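You operate a simulated robot arm through the tools that you are given. There is no shell and no other tool.

You run a simulated robot arm. Do the job below in one go: nothing can be reset, and whatever is moved stays where it is left.

## Task
Driest white block on wick one, wettest on wick two, then two doses.
Fine: driest and wettest by the HAS print; both sit square on their wicks ahead of the first dose and stay there whole; a dose runs four seconds; the other blocks stay on the wick bench end.

It is judged by the outcome, as a careful person would: the job done as asked, and still so three seconds after it is handed in. It fails if anything else is knocked over, pushed out of place, dropped, spilled or broken.

## Robot
A 6-joint arm with a three-finger gripper, fixed in place. Base frame: the origin is on the floor under the middle of its stand, x ahead of it, y to its left, z up. Readings come in cm, rad, newtons and seconds.
It reaches about 121.3 cm from its shoulder. Its first joint turns from -2.897 to 2.897 rad. Payload 4.89 kg.
The TCP is the grasp point between the finger pads, 3 cm short of the fingertips. In the tool frame z runs along the fingers and y along their closing line. The gripper opens to 16.4 cm; its body begins 12.5 cm behind the TCP.
Orientation is told as [roll, pitch, yaw] about the base's x, y, z axes, in that order, counted from this pose: with the fingers straight down and closing along the base's y, the tool's x points along the base's -x, its y along +y and its z along -z.

## Interface
- The arm moves only by the tool arm_command. Its argument "plan" is a list of rows, each an object of numbers (a shift or turn left out is 0, a gripper value left out holds the last): "jaw": the opening, from 0 (shut) to 1 (fully open); "x", "y", "z": the shift along the tool's x, y, z in cm; "rx", "ry", "rz": the turn, a rotation vector about the tool's x, y, z in degrees. In form: [{"jaw": .., "x": .., "y": .., "z": .., "rx": .., "ry": .., "rz": ..}, ...]. A call has 1 to 20 rows; each row is the pose to reach, as a shift and turn from the pose commanded when the call began, along the tool's axes at that moment. Each row takes 0.2 s and may step no farther than 5 cm and 0.15 rad from the row before; otherwise, or with a gripper value out of range, the whole call is refused. A pose out of reach is approached as far as the arm can. The call stops where the force on the tool passes 40 N (or 10 N more than at its start, if that is more) or the arm is blocked; 0.2 s more then pass. The fingers move at their own pace (about 10.8 cm/s each) and stop on an object; they squeeze with about 34 N. The grip force told is the motor's: it shows also when the fingers shut on nothing. Time passes only in rows, and 0.2 s behind the last, so rows that repeat a pose let the fingers close. It gives the time, the measured TCP pose, the force on the tool (base axes), the opening and the grip force at its end, in the units of the frame above (readings bear some noise), with the torque about the TCP (base axes, N m) and any sound that the robot's microphone picked up, and new pictures: "show" is both (left out), scene, wrist or none.
- Cameras (640 x 400 px; columns grow to the right, rows downward): "scene" is fixed at [40.15, -65.1, 158.96]; the picture's right is [0.28, 0.96, 0.00], its down [0.95, -0.28, -0.15] and it looks along [-0.15, 0.04, -0.99] (base axes); focal length 239 px, centre (320, 200). "wrist" rides on the gripper at [7.6, -0.2, -15.2] in the tool frame; the picture's right is [0.02, 1.00, 0.00], its down [-0.88, 0.02, -0.47] and it looks along [-0.47, 0.01, 0.88] (tool axes); focal length 247 px, centre (320, 200). There is no depth. A picture from a camera that has moved, and an enlarged one, comes with that camera's place and axes in the base frame and with its lens.
- raise_lower(by): moves the trunk up (or, below 0, down) by that many cm; the arm rides with it, the base frame stays. It gives what a move gives, with no picture.
- enlarge(camera, box): a new picture of the part [left, top, right, bottom] of that camera's present view, enlarged. No time passes.
- hand_in(): hands the job in; it is judged then, once.

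Nothing tells you positions but the pictures and the camera data. Unless the task says otherwise, let go and move clear before handing in.

The tools are called after ">>>" as name(argument=value, ...) on one line, values as JSON. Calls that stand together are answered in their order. arm_command: Moves the arm, as the interface text tells. Its arguments: {"type":"object","properties":{"plan":{"type":"array","items":{"type":"object","properties":{"jaw":{"type":"number"},"x":{"type":"number"},"y":{"type":"number"},"z":{"type":"number"},"rx":{"type":"number"},"ry":{"type":"number"},"rz":{"type":"number"}}}},"show":{"type":"string","enum":["both","scene","wrist","none"]}},"required":["plan"]} The other tools are called the same way: raise_lower (by) moves the trunk up or down; enlarge (camera, box) takes an enlarged picture of a part of a camera's view; hand_in () hands the job in.

At the start:

```text
time: 0.0
tool_pos: [25.84, -55.01, 127.46]
orientation: [0.0, 0.0, 0.001]
ft_force: [0.0, 0.0, 0.2]
moment: [0.01, -0.01, -0.01]
grip_width: 16.41
finger_force: 0.0
trunk travel left (down, up): [-17.5, 21.5]
```

scene: 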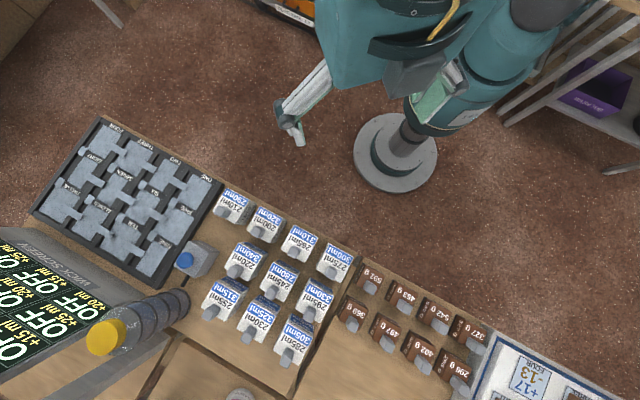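
wrist: 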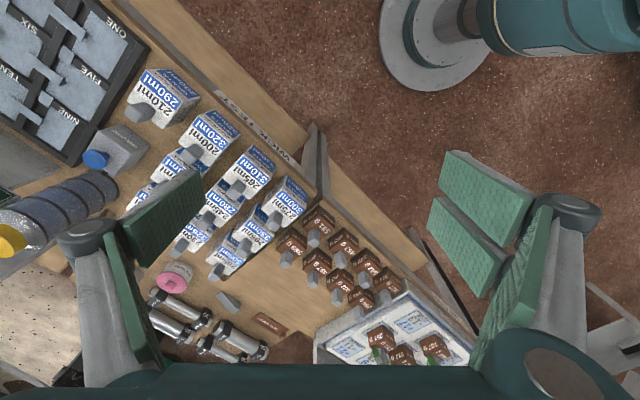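

I see a bench with wick tray (upper left), white blocks with printed ml figures, brown blocks with gram figures, and a control/dose display at left. I'll enlarge the pictures to read the prints before moving.

>>> enlarge(camera="scene", box=[180, 170, 360, 370])

>>> enlarge(camera="scene", box=[0, 220, 200, 400])

>>> enlarge(camera="scene", box=[30, 105, 230, 295])

>>> enlarge(camera="wrist", box=[0, 0, 320, 200])

>>> enlarge(camera="wrist", box=[120, 180, 480, 400])

```text
2.00 times, centred on (270, 270) of scene
camera zoom: at [40.15, -65.1, 158.96], right [0.28, 0.96, 0.0], down [0.95, -0.28, -0.15], along [-0.15, 0.04, -0.99], focal length 479 px, centre (420, 60)
```

zoom: 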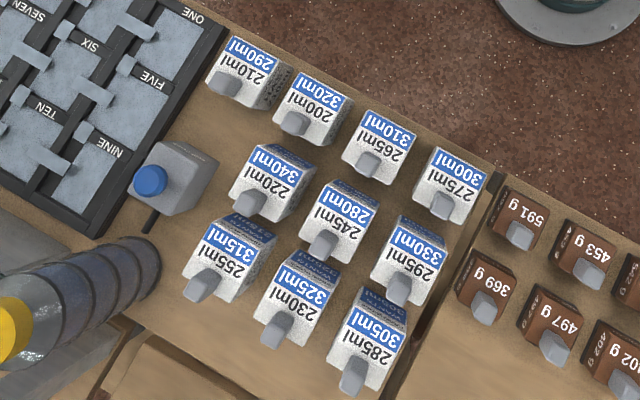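

```text
2.22 times, centred on (100, 310) of scene
camera zoom: at [40.15, -65.1, 158.96], right [0.28, 0.96, 0.0], down [0.95, -0.28, -0.15], along [-0.15, 0.04, -0.99], focal length 532 px, centre (809, -44)
```

zoom: 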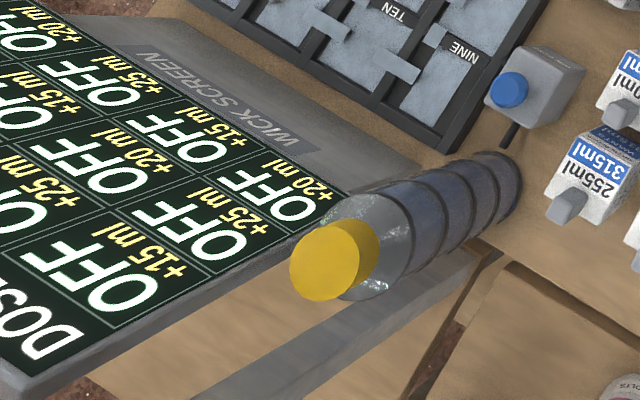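

```text
2.11 times, centred on (130, 200) of scene
camera zoom: at [40.15, -65.1, 158.96], right [0.28, 0.96, 0.0], down [0.95, -0.28, -0.15], along [-0.15, 0.04, -0.99], focal length 504 px, centre (720, 200)
```

zoom: 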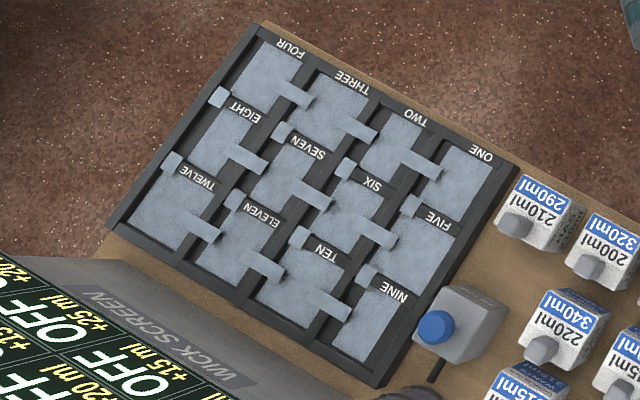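

```text
2.00 times, centred on (160, 100) of wrist
camera zoom: at [18.27, -55.22, 142.83], right [-0.02, 1.0, 0.0], down [0.88, 0.02, 0.47], along [0.47, 0.01, -0.88], focal length 494 px, centre (640, 400)
```

zoom: 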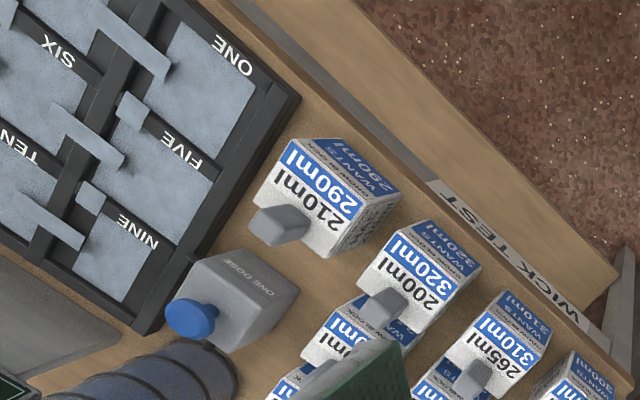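

```text
1.78 times, centred on (300, 290) of wrist
camera zoom: at [18.27, -55.22, 142.83], right [-0.02, 1.0, 0.0], down [0.88, 0.02, 0.47], along [0.47, 0.01, -0.88], focal length 439 px, centre (356, 40)
```

zoom: 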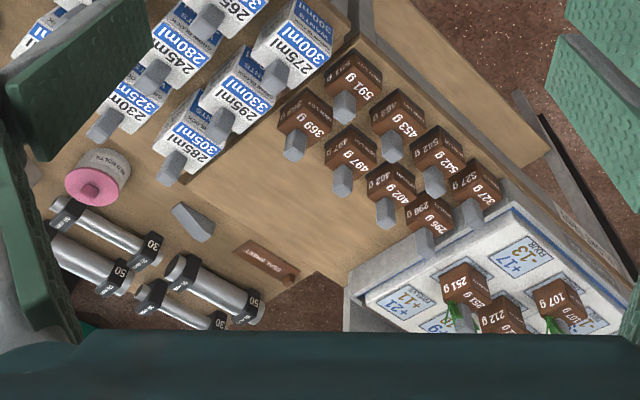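

The white blocks carry two numbers each: a blue "WANTS" figure and a black one that I need to confirm is "HAS". I'll zoom in more closely on the print and shape.

>>> enlarge(camera="wrist", box=[120, 60, 220, 122])

>>> enlarge(camera="wrist", box=[170, 100, 330, 200])

>>> enlarge(camera="wrist", box=[180, 180, 330, 290])

>>> enlarge(camera="scene", box=[200, 180, 280, 230])

>>> enlarge(camera="scene", box=[270, 225, 360, 290])

>>> enlarge(camera="scene", box=[270, 270, 350, 370])

```text
6.40 times, centred on (170, 91) of wrist
camera zoom: at [18.27, -55.22, 142.83], right [-0.02, 1.0, 0.0], down [0.88, 0.02, 0.47], along [0.47, 0.01, -0.88], focal length 1581 px, centre (1280, 898)
```

zoom: 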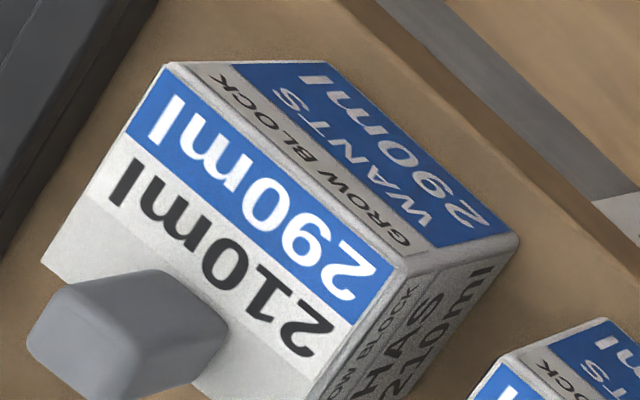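

```text
4.00 times, centred on (250, 150) of wrist
camera zoom: at [18.27, -55.22, 142.83], right [-0.02, 1.0, 0.0], down [0.88, 0.02, 0.47], along [0.47, 0.01, -0.88], focal length 988 px, centre (600, 400)
```

zoom: 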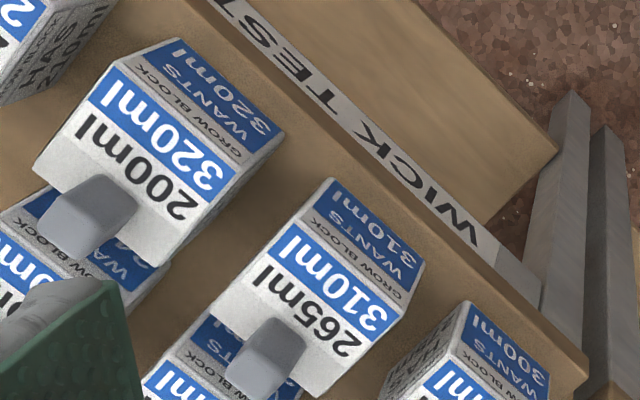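

```text
3.64 times, centred on (255, 235) of wrist
camera zoom: at [18.27, -55.22, 142.83], right [-0.02, 1.0, 0.0], down [0.88, 0.02, 0.47], along [0.47, 0.01, -0.88], focal length 898 px, centre (556, 73)
```

zoom: 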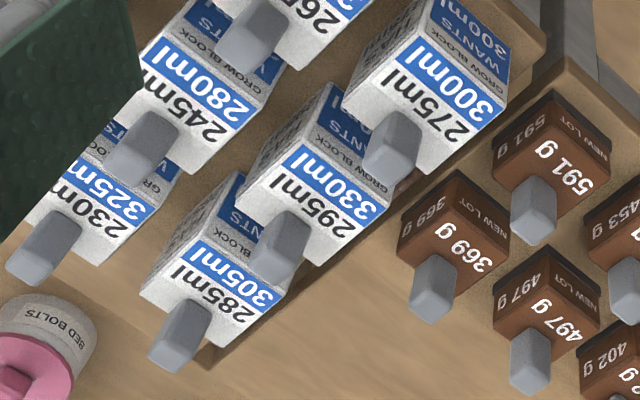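

```text
8.00 times, centred on (240, 205) of scene
camera zoom: at [40.15, -65.1, 158.96], right [0.28, 0.96, 0.0], down [0.95, -0.28, -0.15], along [-0.15, 0.04, -0.99], focal length 1915 px, centre (960, 160)
```

zoom: 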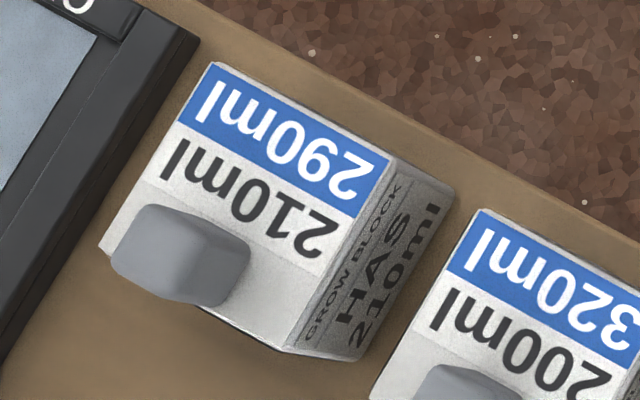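

```text
6.15 times, centred on (315, 258) of scene
camera zoom: at [40.15, -65.1, 158.96], right [0.28, 0.96, 0.0], down [0.95, -0.28, -0.15], along [-0.15, 0.04, -0.99], focal length 1473 px, centre (351, -154)
```

zoom: 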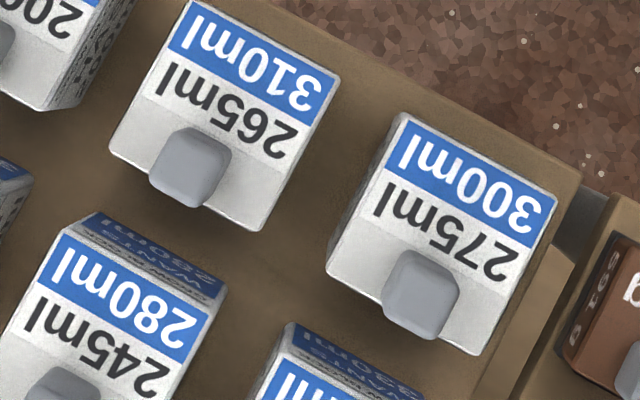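

```text
4.00 times, centred on (310, 320) of scene
camera zoom: at [40.15, -65.1, 158.96], right [0.28, 0.96, 0.0], down [0.95, -0.28, -0.15], along [-0.15, 0.04, -0.99], focal length 958 px, centre (360, -280)
```

zoom: 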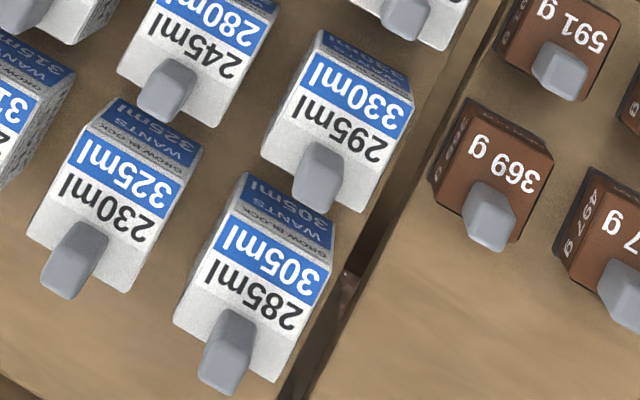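

The black print is confirmed as HAS (side face "HAS 210ml"), so driest = 200 ml and wettest = 295 ml. I take the bench to run at about 45° with its top near z≈83, and wick ONE is the pad next to the robot-side right corner of the tray. Next I swing the wrist camera, aligned with the bench and staying high, for a better look at the tray, screen and button.

>>> arm_command(plan=[{"x": 1.98, "y": -3.12, "rz": 5.625}, {"x": 3.96, "y": -6.25, "rz": 11.25}, {"x": 5.94, "y": -9.37, "rz": 16.875}, {"x": 7.92, "y": -12.5, "rz": 22.5}, {"x": 9.9, "y": -15.6, "rz": 28.125}, {"x": 11.88, "y": -18.75, "rz": 33.75}, {"x": 13.86, "y": -21.9, "rz": 39.375}, {"x": 15.84, "y": -25, "rz": 45}, {"x": 15.84, "y": -25, "rz": 45}], show="both")

```text
time: 2.0
tool_pos: [9.97, -80.17, 127.32]
orientation: [0.001, -0.001, -0.786]
ft_force: [-0.6, -0.4, -0.8]
moment: [0.13, -0.02, -0.02]
grip_width: 16.4
finger_force: 0.0
trunk travel left (down, up): [-17.5, 21.5]
camera wrist: at [4.52, -74.85, 142.75], right [0.69, 0.72, 0.0], down [0.64, -0.61, 0.47], along [0.34, -0.33, -0.88], focal length 247 px, centre (320, 200)
```

scene: 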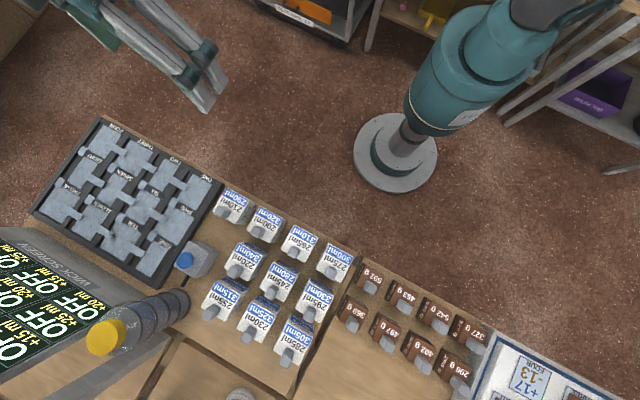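
wrist: 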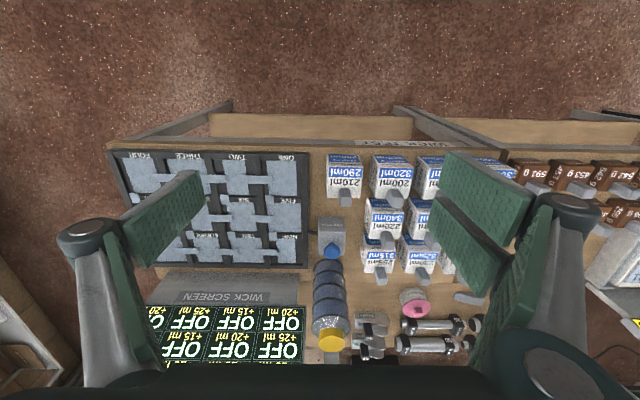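

The tray, screen and button are now in view; text reads upright from the robot's side. I'll zoom in on the tray, screen, button and blocks.

>>> enlarge(camera="wrist", box=[100, 140, 320, 278])

>>> enlarge(camera="wrist", box=[130, 260, 330, 385])

>>> enlarge(camera="wrist", box=[300, 200, 400, 370])

>>> enlarge(camera="wrist", box=[310, 140, 450, 230])

>>> enlarge(camera="scene", box=[0, 230, 130, 400])

>>> enlarge(camera="scene", box=[160, 140, 240, 290])

```text
2.90 times, centred on (210, 209) of wrist
camera zoom: at [4.52, -74.85, 142.75], right [0.69, 0.72, 0.0], down [0.64, -0.61, 0.47], along [0.34, -0.33, -0.88], focal length 716 px, centre (639, 174)
```

zoom: 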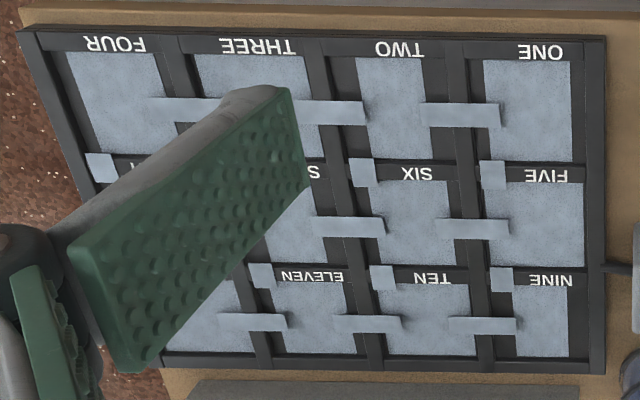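

```text
3.20 times, centred on (230, 322) of wrist
camera zoom: at [4.52, -74.85, 142.75], right [0.69, 0.72, 0.0], down [0.64, -0.61, 0.47], along [0.34, -0.33, -0.88], focal length 790 px, centre (608, -192)
```

zoom: 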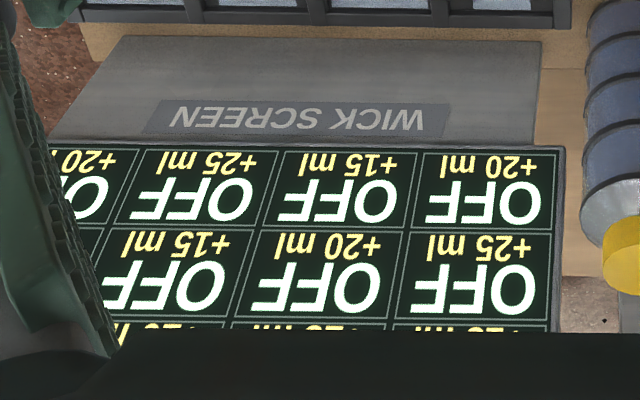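

```text
2.35 times, centred on (350, 285) of wrist
camera zoom: at [4.52, -74.85, 142.75], right [0.69, 0.72, 0.0], down [0.64, -0.61, 0.47], along [0.34, -0.33, -0.88], focal length 581 px, centre (249, 0)
```

zoom: 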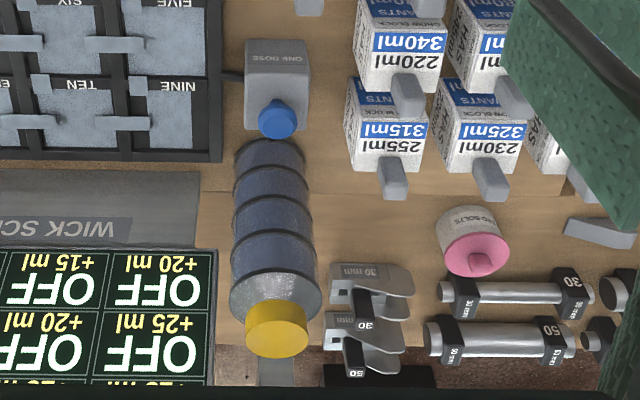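

```text
4.44 times, centred on (380, 185) of wrist
camera zoom: at [4.52, -74.85, 142.75], right [0.69, 0.72, 0.0], down [0.64, -0.61, 0.47], along [0.34, -0.33, -0.88], focal length 1098 px, centre (53, 267)
```

zoom: 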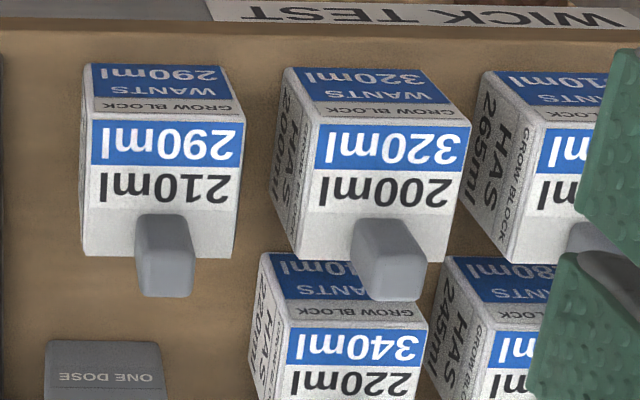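

```text
2.35 times, centred on (65, 315) of scene
camera zoom: at [40.15, -65.1, 158.96], right [0.28, 0.96, 0.0], down [0.95, -0.28, -0.15], along [-0.15, 0.04, -0.99], focal length 563 px, centre (920, -71)
```

zoom: 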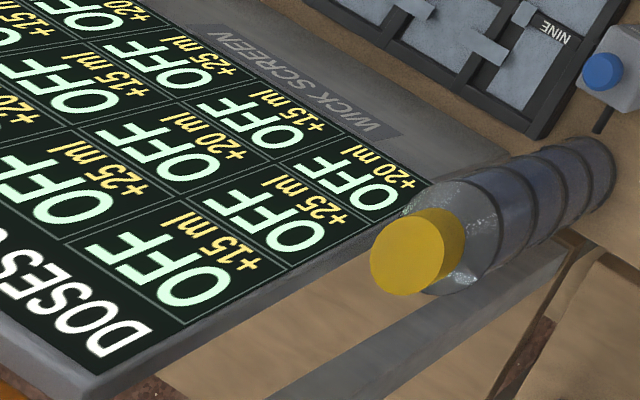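

```text
2.67 times, centred on (200, 215) of scene
camera zoom: at [40.15, -65.1, 158.96], right [0.28, 0.96, 0.0], down [0.95, -0.28, -0.15], along [-0.15, 0.04, -0.99], focal length 638 px, centre (640, 160)
```

zoom: 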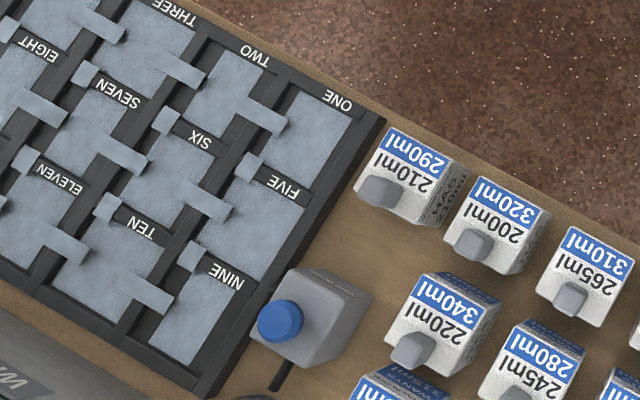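

Geometry so far: blocks are roughly 8 cm cubes with ~2.5 cm handles whose tops are near z≈96. The button top is near (36,-101,94.5), with a tall tank about 15 cm beyond it. Next I bring the camera closer over wicks ONE and TWO.

>>> arm_command(plan=[{"x": -0.9, "y": -1.2, "z": 3.9}, {"x": -1.7, "y": -2.4, "z": 7.8}, {"x": -2.6, "y": -3.6, "z": 11.7}, {"x": -3.4, "y": -4.8, "z": 15.6}, {"x": -4.3, "y": -6.0, "z": 19.5}, {"x": -5.1, "y": -7.2, "z": 23.4}, {"x": -5.9, "y": -8.4, "z": 27.3}, {"x": -5.9, "y": -8.4, "z": 27.3}], show="wrist")

```text
time: 3.8
tool_pos: [8.19, -90.17, 100.02]
orientation: [0.001, 0.0, -0.785]
ft_force: [-0.3, -0.3, -0.6]
moment: [0.11, 0.02, -0.02]
grip_width: 16.39
finger_force: 0.0
trunk travel left (down, up): [-17.5, 21.5]
camera wrist: at [2.78, -84.95, 115.45], right [0.69, 0.72, 0.0], down [0.64, -0.61, 0.47], along [0.34, -0.33, -0.88], focal length 247 px, centre (320, 200)
```

wrist: 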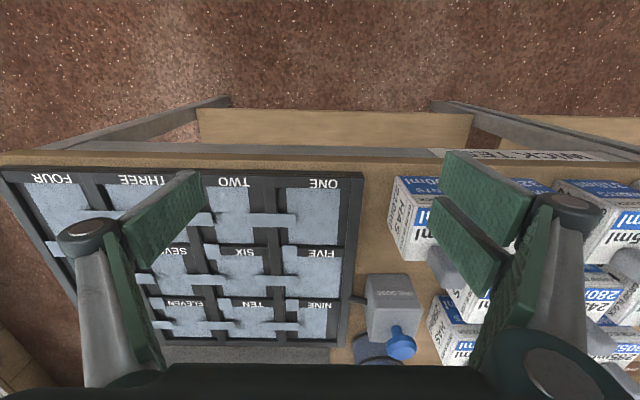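

>>> enlarge(camera="wrist", box=[190, 165, 370, 278])

>>> enlarge(camera="wrist", box=[270, 170, 370, 255])

>>> enlarge(camera="wrist", box=[340, 250, 460, 370])

>>> enlarge(camera="scene", box=[150, 160, 230, 230])

```text
3.54 times, centred on (280, 222) of wrist
camera zoom: at [2.78, -84.95, 115.45], right [0.69, 0.72, 0.0], down [0.64, -0.61, 0.47], along [0.34, -0.33, -0.88], focal length 874 px, centre (462, 124)
```

zoom: 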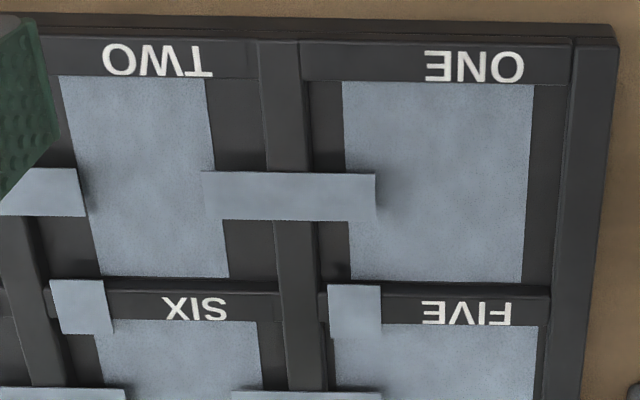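

```text
4.71 times, centred on (320, 212) of wrist
camera zoom: at [2.78, -84.95, 115.45], right [0.69, 0.72, 0.0], down [0.64, -0.61, 0.47], along [0.34, -0.33, -0.88], focal length 1162 px, centre (320, 141)
```

zoom: 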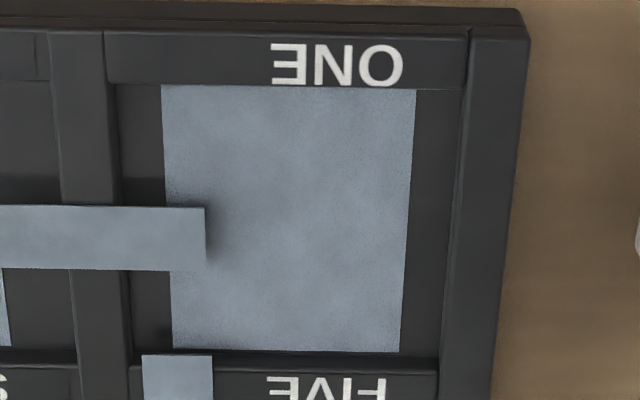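

```text
3.33 times, centred on (400, 310) of wrist
camera zoom: at [2.78, -84.95, 115.45], right [0.69, 0.72, 0.0], down [0.64, -0.61, 0.47], along [0.34, -0.33, -0.88], focal length 823 px, centre (53, -167)
```

zoom: 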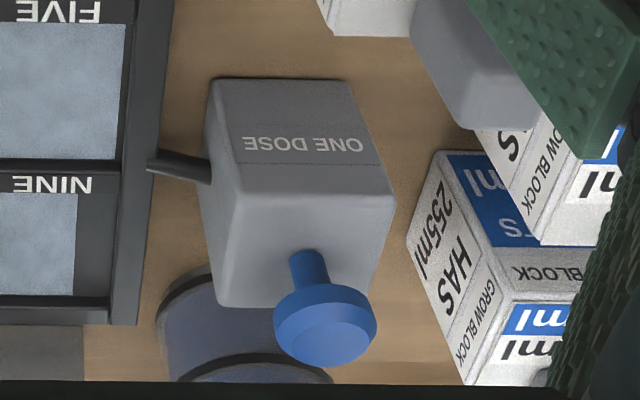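

```text
5.71 times, centred on (190, 195) of scene
camera zoom: at [40.15, -65.1, 158.96], right [0.28, 0.96, 0.0], down [0.95, -0.28, -0.15], along [-0.15, 0.04, -0.99], focal length 1368 px, centre (1063, 229)
```

zoom: 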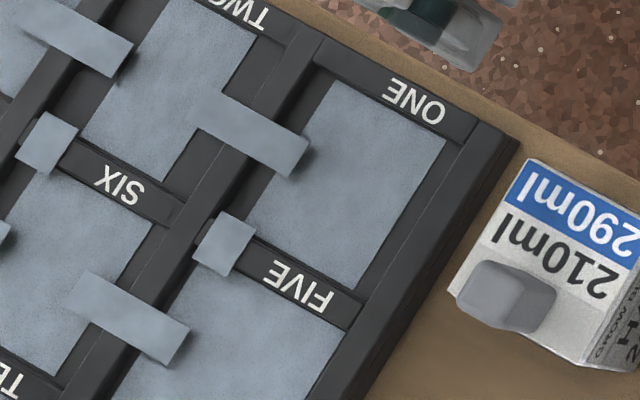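

The wick pads sit in cells of the tray, with strips bridging the dividers; the pad widths seem to follow the ml values (ONE +20, TWO +15). I'll tilt the gripper for a low-angle look to judge the heights of pads, dividers and bridging strips.

>>> arm_command(plan=[{"x": 0.6, "y": -0.7, "z": 0.5, "ry": -7.5}, {"x": 1.2, "y": -1.4, "z": 1.0, "ry": -15}, {"x": 1.8, "y": -2.1, "z": 1.5, "ry": -22.5}, {"x": 2.4, "y": -2.8, "z": 2.0, "ry": -30}, {"x": 3.0, "y": -3.5, "z": 2.5, "ry": -37.5}, {"x": 3.5, "y": -4, "z": 3.0, "ry": -45}, {"x": 3.5, "y": -4, "z": 3.0, "ry": -45}], show="wrist")

```text
time: 5.4
tool_pos: [2.95, -90.51, 97.05]
orientation: [0.0, -0.787, -0.785]
ft_force: [-0.1, 0.2, 0.3]
moment: [0.03, 0.0, 0.01]
grip_width: 16.41
finger_force: 0.1
trunk travel left (down, up): [-17.5, 21.5]
camera wrist: at [-8.6, -79.2, 102.66], right [0.7, 0.72, -0.02], down [0.22, -0.19, 0.96], along [0.68, -0.67, -0.29], focal length 247 px, centre (320, 200)
```

wrist: 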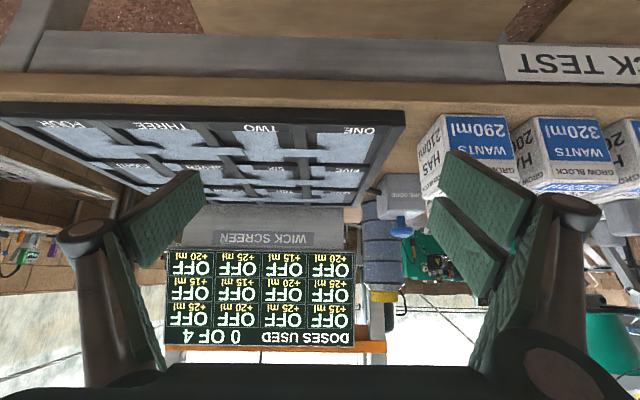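

>>> enlarge(camera="wrist", box=[200, 100, 410, 210])

>>> enlarge(camera="wrist", box=[155, 225, 365, 355])

>>> enlarge(camera="wrist", box=[340, 100, 640, 310])

```text
3.05 times, centred on (305, 155) of wrist
camera zoom: at [-8.6, -79.2, 102.66], right [0.7, 0.72, -0.02], down [0.22, -0.19, 0.96], along [0.68, -0.67, -0.29], focal length 753 px, centre (366, 337)
```

zoom: 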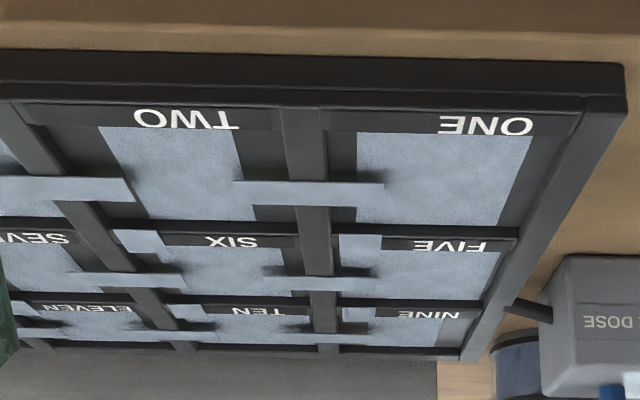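

```text
3.05 times, centred on (260, 290) of wrist
camera zoom: at [-8.6, -79.2, 102.66], right [0.7, 0.72, -0.02], down [0.22, -0.19, 0.96], along [0.68, -0.67, -0.29], focal length 753 px, centre (503, -74)
```

zoom: 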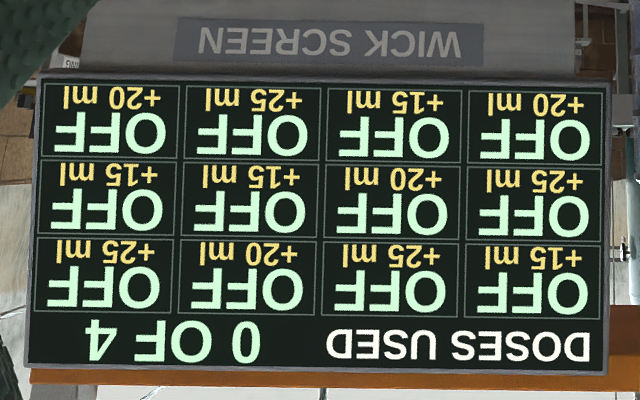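

```text
1.90 times, centred on (490, 205) of wrist
camera zoom: at [-8.6, -79.2, 102.66], right [0.7, 0.72, -0.02], down [0.22, -0.19, 0.96], along [0.68, -0.67, -0.29], focal length 470 px, centre (-4, 190)
```

zoom: 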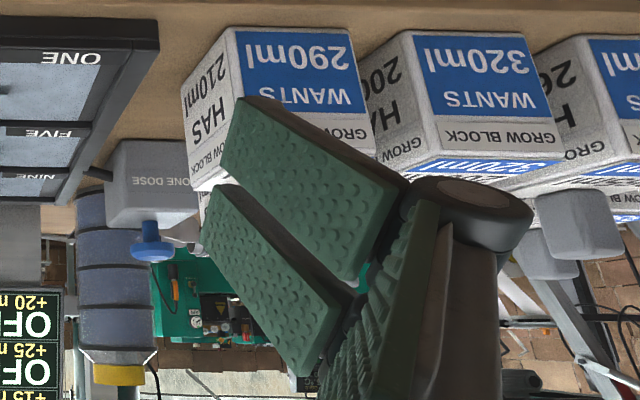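

The low view shows pads just under the divider tops at about z≈85.6, the bench near z≈84, and the screen reading "DOSES USED 0 OF 4". Now I'll level the gripper, rise, and go over the 200 ml block to locate its handle accurately.

>>> arm_command(plan=[{"x": -1.77, "z": -1.77, "ry": 7.5}, {"x": -3.53, "z": -3.53, "ry": 15}, {"x": -5.3, "z": -5.3, "ry": 22.5}, {"x": -7.07, "z": -7.07, "ry": 30}, {"x": -8.83, "z": -8.83, "ry": 37.5}, {"x": -10.6, "z": -10.6, "ry": 45}, {"x": -10.6, "z": -10.6, "ry": 45}], show="none")

```text
time: 7.0
tool_pos: [3.0, -90.56, 112.27]
orientation: [0.0, 0.001, -0.785]
ft_force: [-0.2, 0.2, 0.0]
moment: [-0.01, 0.02, 0.02]
grip_width: 16.4
finger_force: 0.1
trunk travel left (down, up): [-17.5, 21.5]
```

The gripper is level again at z≈112, clear of everything. Next I move over the 200 ml block.

>>> arm_command(plan=[{"x": -2.13, "y": 4.13}, {"x": -4.26, "y": 8.26}, {"x": -6.39, "y": 12.39}, {"x": -8.52, "y": 16.5}, {"x": -10.65, "y": 20.6}, {"x": -12.8, "y": 24.8}, {"x": -14.9, "y": 28.9}, {"x": -14.9, "y": 28.9}], show="wrist")

```text
time: 8.8
tool_pos: [33.91, -80.35, 112.01]
orientation: [0.0, 0.001, -0.785]
ft_force: [0.7, -0.4, 0.1]
moment: [0.01, 0.11, -0.03]
grip_width: 16.41
finger_force: 0.0
trunk travel left (down, up): [-17.5, 21.5]
camera wrist: at [28.52, -75.18, 127.43], right [0.69, 0.72, 0.0], down [0.64, -0.61, 0.47], along [0.34, -0.33, -0.88], focal length 247 px, centre (320, 200)
```

wrist: 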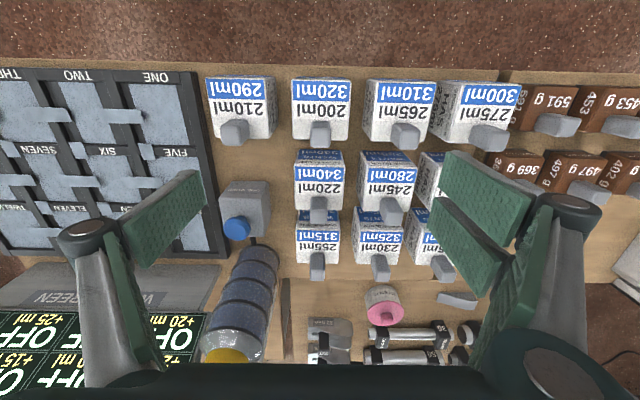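

>>> enlarge(camera="wrist", box=[270, 65, 370, 165])

>>> enlarge(camera="wrist", box=[200, 60, 450, 290])

>>> enlarge(camera="scene", box=[230, 190, 300, 250])

```text
4.00 times, centred on (320, 115) of wrist
camera zoom: at [28.52, -75.18, 127.43], right [0.69, 0.72, 0.0], down [0.64, -0.61, 0.47], along [0.34, -0.33, -0.88], focal length 988 px, centre (320, 540)
```

zoom: 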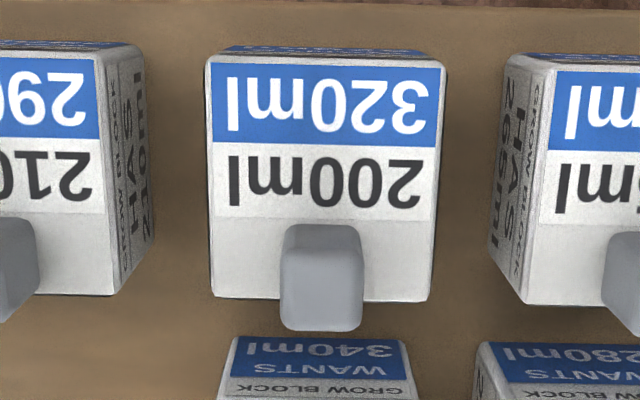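

```text
1.74 times, centred on (325, 175) of wrist
camera zoom: at [28.52, -75.18, 127.43], right [0.69, 0.72, 0.0], down [0.64, -0.61, 0.47], along [0.34, -0.33, -0.88], focal length 430 px, centre (311, 244)
```

zoom: 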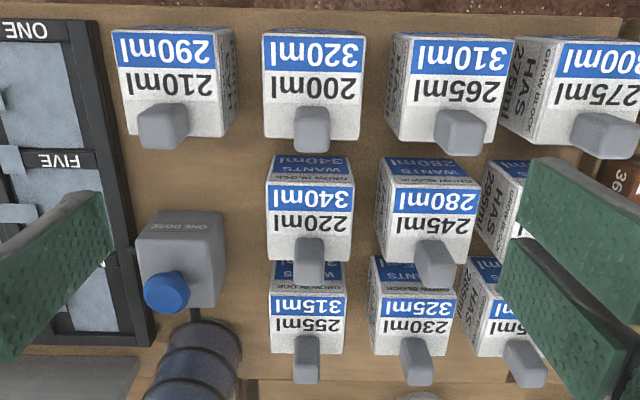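

```text
6.67 times, centred on (265, 220) of scene
camera zoom: at [40.15, -65.1, 158.96], right [0.28, 0.96, 0.0], down [0.95, -0.28, -0.15], along [-0.15, 0.04, -0.99], focal length 1596 px, centre (687, 67)
```

zoom: 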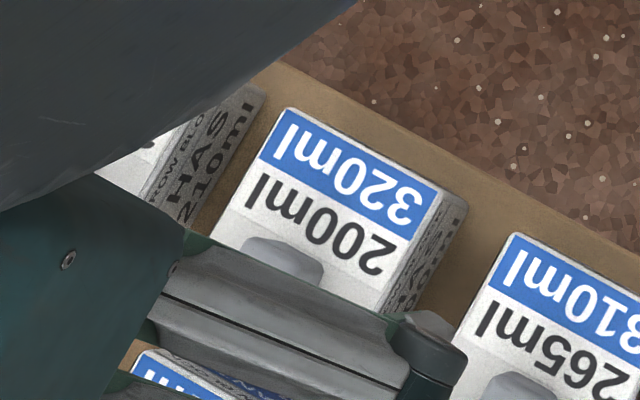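

>>> enlarge(camera="wrist", box=[400, 130, 640, 400])

>>> enlarge(camera="wrist", box=[40, 130, 280, 400])

>>> enlarge(camera="scene", box=[150, 130, 330, 290])

```text
1.48 times, centred on (520, 265) of wrist
camera zoom: at [28.52, -75.18, 127.43], right [0.69, 0.72, 0.0], down [0.64, -0.61, 0.47], along [0.34, -0.33, -0.88], focal length 366 px, centre (24, 104)
```

zoom: 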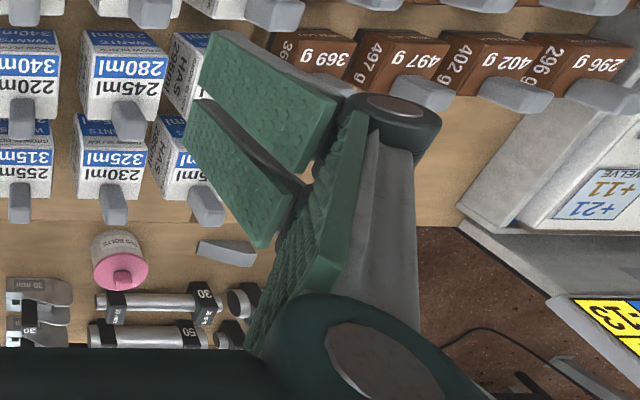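

```text
1.48 times, centred on (160, 265) of wrist
camera zoom: at [28.52, -75.18, 127.43], right [0.69, 0.72, 0.0], down [0.64, -0.61, 0.47], along [0.34, -0.33, -0.88], focal length 366 px, centre (557, 104)
```

zoom: 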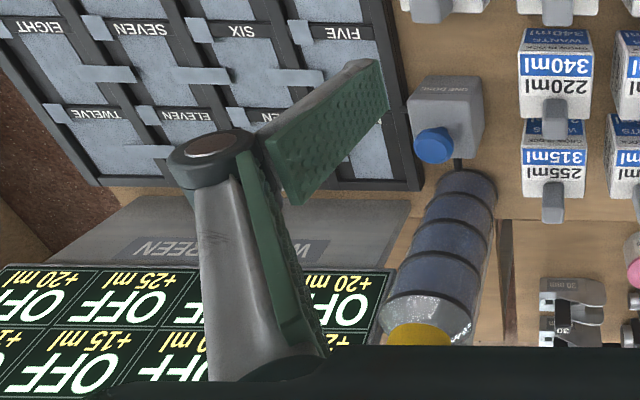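

```text
2.50 times, centred on (240, 210) of scene
camera zoom: at [40.15, -65.1, 158.96], right [0.28, 0.96, 0.0], down [0.95, -0.28, -0.15], along [-0.15, 0.04, -0.99], focal length 598 px, centre (520, 175)
```

zoom: 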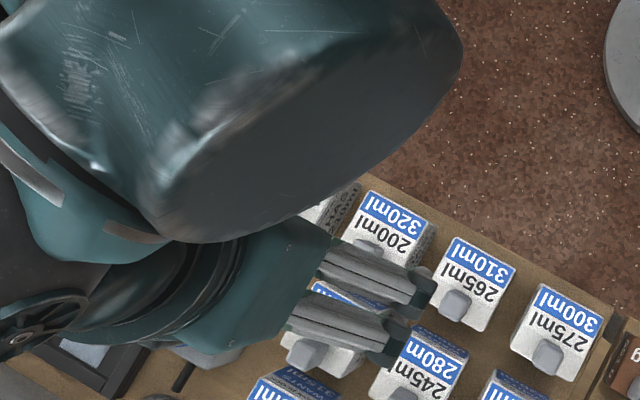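

The 200 ml block's handle is at about a=-32.75 along the bench and n=81.0 outward, with its top at z≈96.6 and the block top at z≈92.4. I'll half-open the fingers and descend partway for a check.

>>> arm_command(plan=[{"x": -0.1, "y": 0.05, "z": 2.5, "jaw": 0.45}, {"x": -0.26, "y": 0.1, "z": 5, "jaw": 0.45}, {"x": -0.26, "y": 0.1, "z": 8}, {"x": -0.26, "y": 0.1, "z": 10}, {"x": -0.26, "y": 0.1, "z": 10}], show="wrist")

```text
time: 10.0
tool_pos: [34.11, -80.79, 102.14]
orientation: [0.0, -0.001, -0.786]
ft_force: [0.4, -0.2, -0.8]
moment: [0.07, 0.0, 0.0]
grip_width: 7.36
finger_force: 0.1
trunk travel left (down, up): [-17.5, 21.5]
camera wrist: at [28.7, -75.45, 117.49], right [0.69, 0.72, 0.0], down [0.64, -0.61, 0.47], along [0.34, -0.33, -0.88], focal length 247 px, centre (320, 200)
```

wrist: 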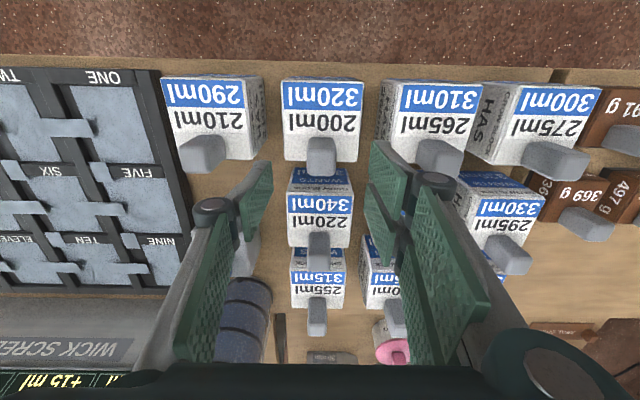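

The handle sits midway between the fingers. I'll go down to z≈96.3 and close on it.

>>> arm_command(plan=[{"z": 2, "y": 0.15, "x": 0.1}, {"z": 4, "y": 0.2, "x": 0.15}, {"z": 5.8, "y": 0.2, "x": 0.15}, {"z": 5.8, "y": 0.2, "x": 0.15}], show="wrist")

```text
time: 11.0
tool_pos: [34.19, -80.41, 96.47]
orientation: [-0.001, 0.0, -0.785]
ft_force: [-0.2, -0.5, -0.1]
moment: [0.04, -0.01, 0.02]
grip_width: 7.37
finger_force: 0.1
trunk travel left (down, up): [-17.5, 21.5]
camera wrist: at [28.68, -75.18, 111.72], right [0.69, 0.72, 0.0], down [0.64, -0.61, 0.47], along [0.34, -0.33, -0.88], focal length 247 px, centre (320, 200)
```

wrist: 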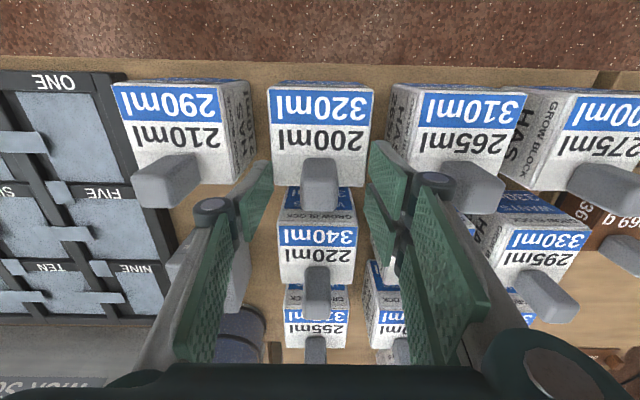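

>>> arm_command(plan=[{"jaw": 0.3}, {"jaw": 0.0}, {"jaw": 0.0}, {"jaw": 0.0}], show="wrist")

```text
time: 12.0
tool_pos: [34.13, -80.35, 96.47]
orientation: [0.0, 0.0, -0.786]
ft_force: [-0.8, -1.0, 0.7]
moment: [0.08, 0.02, 0.04]
grip_width: 2.56
finger_force: 34.5
trunk travel left (down, up): [-17.5, 21.5]
camera wrist: at [28.67, -75.16, 111.75], right [0.69, 0.72, 0.0], down [0.64, -0.61, 0.47], along [0.34, -0.33, -0.88], focal length 247 px, centre (320, 200)
```

wrist: 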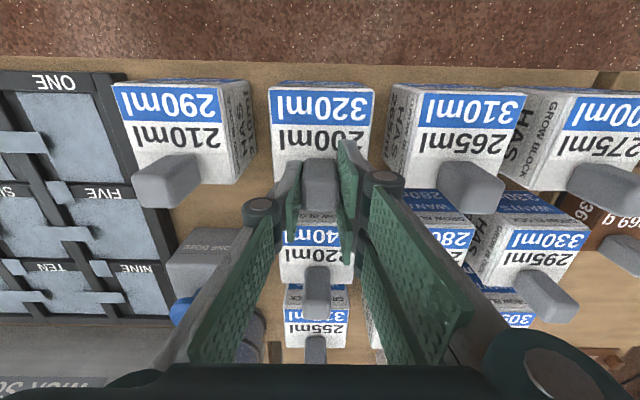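

The handle is gripped (2.56 cm, 34 N). I'll lift slowly by a couple of centimetres first and check.

>>> arm_command(plan=[{"z": -0.5}, {"z": -1.2}, {"z": -2.0}, {"z": -3.0}, {"z": -3.0}], show="both")

```text
time: 13.2
tool_pos: [34.13, -80.44, 99.37]
orientation: [0.0, -0.001, -0.785]
ft_force: [0.0, -0.5, -2.7]
moment: [-0.04, -0.01, 0.0]
grip_width: 2.56
finger_force: 34.0
trunk travel left (down, up): [-17.5, 21.5]
camera wrist: at [28.72, -75.17, 114.75], right [0.69, 0.72, 0.0], down [0.64, -0.61, 0.47], along [0.34, -0.33, -0.88], focal length 247 px, centre (320, 200)
```

scene: 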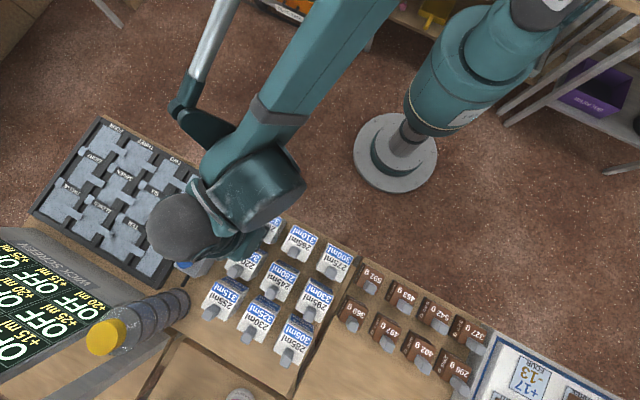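
wrist: 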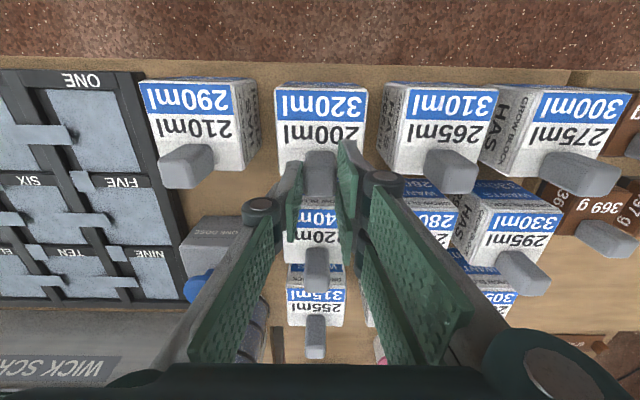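

The picture hints that the block may not have risen with the hand. I'll zoom in to check.

>>> enlarge(camera="wrist", box=[250, 70, 400, 230])

>>> enlarge(camera="scene", box=[200, 180, 320, 300])

```text
2.50 times, centred on (325, 150) of wrist
camera zoom: at [28.72, -75.17, 114.75], right [0.69, 0.72, 0.0], down [0.64, -0.61, 0.47], along [0.34, -0.33, -0.88], focal length 617 px, centre (308, 325)
```

zoom: 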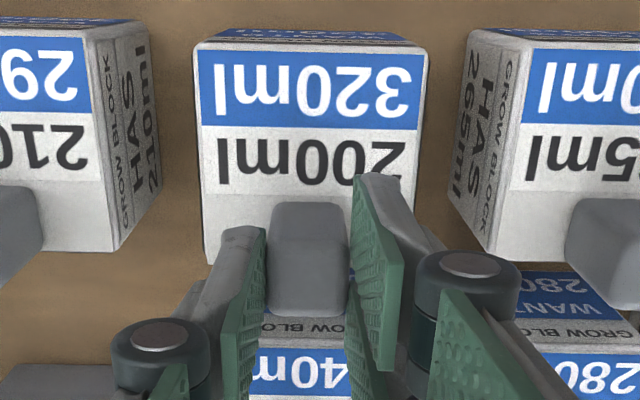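

```text
3.33 times, centred on (260, 240) of scene
camera zoom: at [40.15, -65.1, 158.96], right [0.28, 0.96, 0.0], down [0.95, -0.28, -0.15], along [-0.15, 0.04, -0.99], focal length 798 px, centre (520, 67)
```

zoom: 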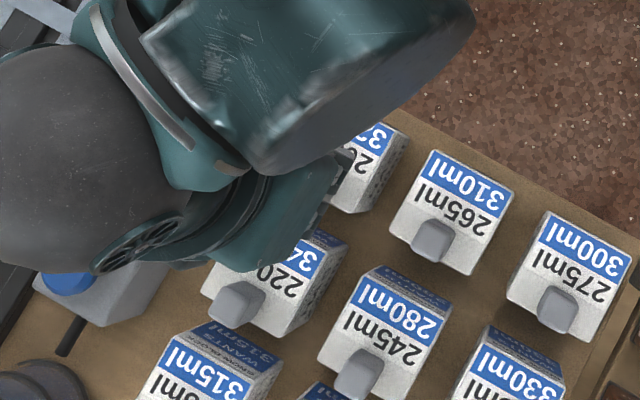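

The block stayed on the bench and the handle slid in the fingers. I'll open a little, go back down slightly deeper, re-grip, and lift in small steps while watching the force.

>>> arm_command(plan=[{"jaw": 0.3}, {"jaw": 0.3}, {"z": 1.5}, {"z": 3.0}, {"z": 3.5}, {"z": 3.5}], show="wrist")

```text
time: 14.6
tool_pos: [34.28, -80.39, 95.88]
orientation: [0.0, 0.0, -0.787]
ft_force: [0.2, -1.0, 0.5]
moment: [0.01, -0.02, 0.0]
grip_width: 4.93
finger_force: 0.2
trunk travel left (down, up): [-17.5, 21.5]
camera wrist: at [28.74, -75.16, 111.21], right [0.69, 0.72, 0.0], down [0.64, -0.61, 0.47], along [0.34, -0.33, -0.88], focal length 247 px, centre (320, 200)
```

wrist: 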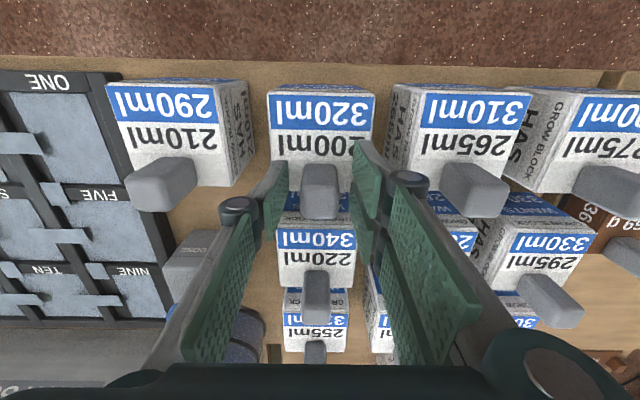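

>>> enlarge(camera="wrist", box=[240, 70, 400, 230])

>>> enlarge(camera="wrist", box=[90, 60, 410, 260])

```text
2.50 times, centred on (320, 150) of wrist
camera zoom: at [28.74, -75.16, 111.21], right [0.69, 0.72, 0.0], down [0.64, -0.61, 0.47], along [0.34, -0.33, -0.88], focal length 617 px, centre (320, 325)
```

zoom: 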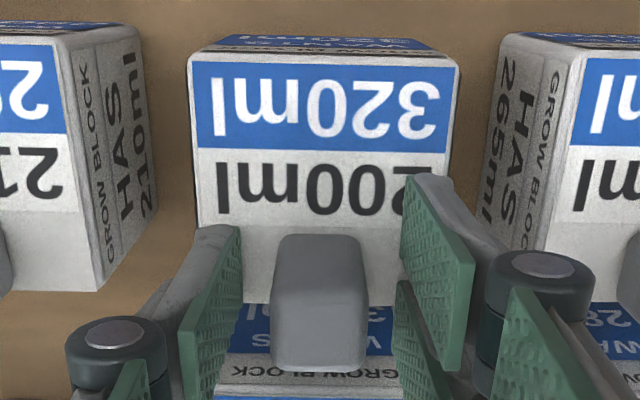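

```text
2.00 times, centred on (250, 160) of wrist
camera zoom: at [28.74, -75.16, 111.21], right [0.69, 0.72, 0.0], down [0.64, -0.61, 0.47], along [0.34, -0.33, -0.88], focal length 494 px, centre (460, 280)
```

zoom: 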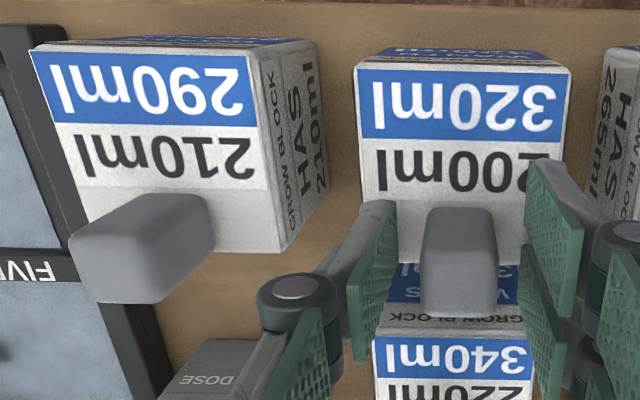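

The block shifted about half a centimetre outward when the off-centre handle pivoted in the grip, so pinching along the bench is poor. I'll rise, turn the gripper 90° and pinch the handle across the bench instead, so the offset weight can't rotate it about the pinch axis.

>>> arm_command(plan=[{"z": 0, "jaw": 0.5}, {"z": -3, "jaw": 0.5}, {"z": -7}, {"z": -11}, {"z": -16}, {"z": -16, "rz": 8}, {"z": -16, "rz": 16}, {"z": -16, "rz": 24}, {"z": -16, "rz": 32}, {"z": -16, "rz": 40}, {"z": -16, "rz": 48}, {"z": -16, "rz": 56}, {"z": -16, "rz": 64}, {"z": -16, "rz": 72}, {"z": -16, "rz": 80}, {"z": -16, "rz": 85}, {"z": -16, "rz": 90}, {"z": -16, "rz": 90}], show="both")

```text
time: 18.4
tool_pos: [34.19, -80.53, 111.77]
orientation: [0.001, 0.001, -2.357]
ft_force: [0.3, 0.1, 0.6]
moment: [0.01, 0.0, -0.01]
grip_width: 8.23
finger_force: 0.1
trunk travel left (down, up): [-17.5, 21.5]
camera wrist: at [39.53, -74.95, 127.22], right [0.72, -0.69, 0.0], down [-0.61, -0.64, 0.47], along [-0.33, -0.34, -0.88], focal length 247 px, centre (320, 200)
```

scene: 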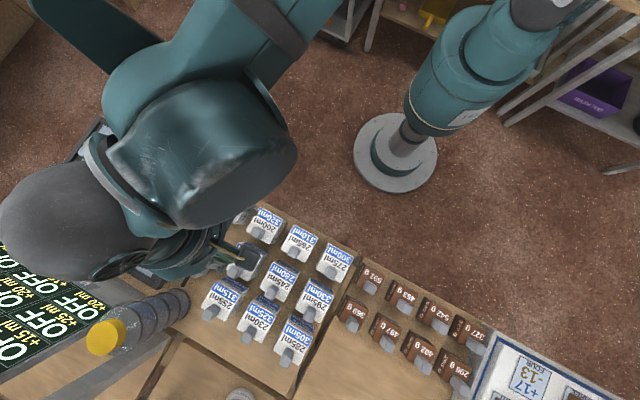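
wrist: 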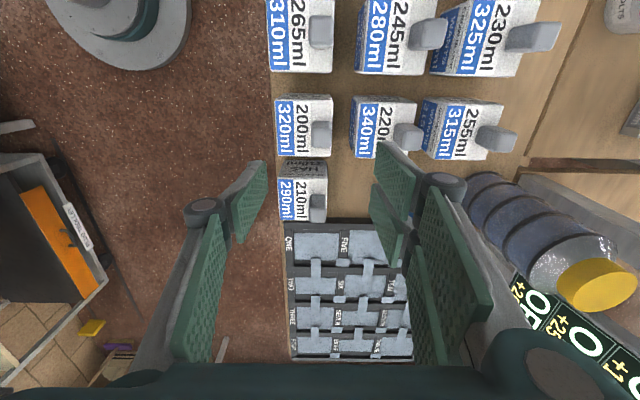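

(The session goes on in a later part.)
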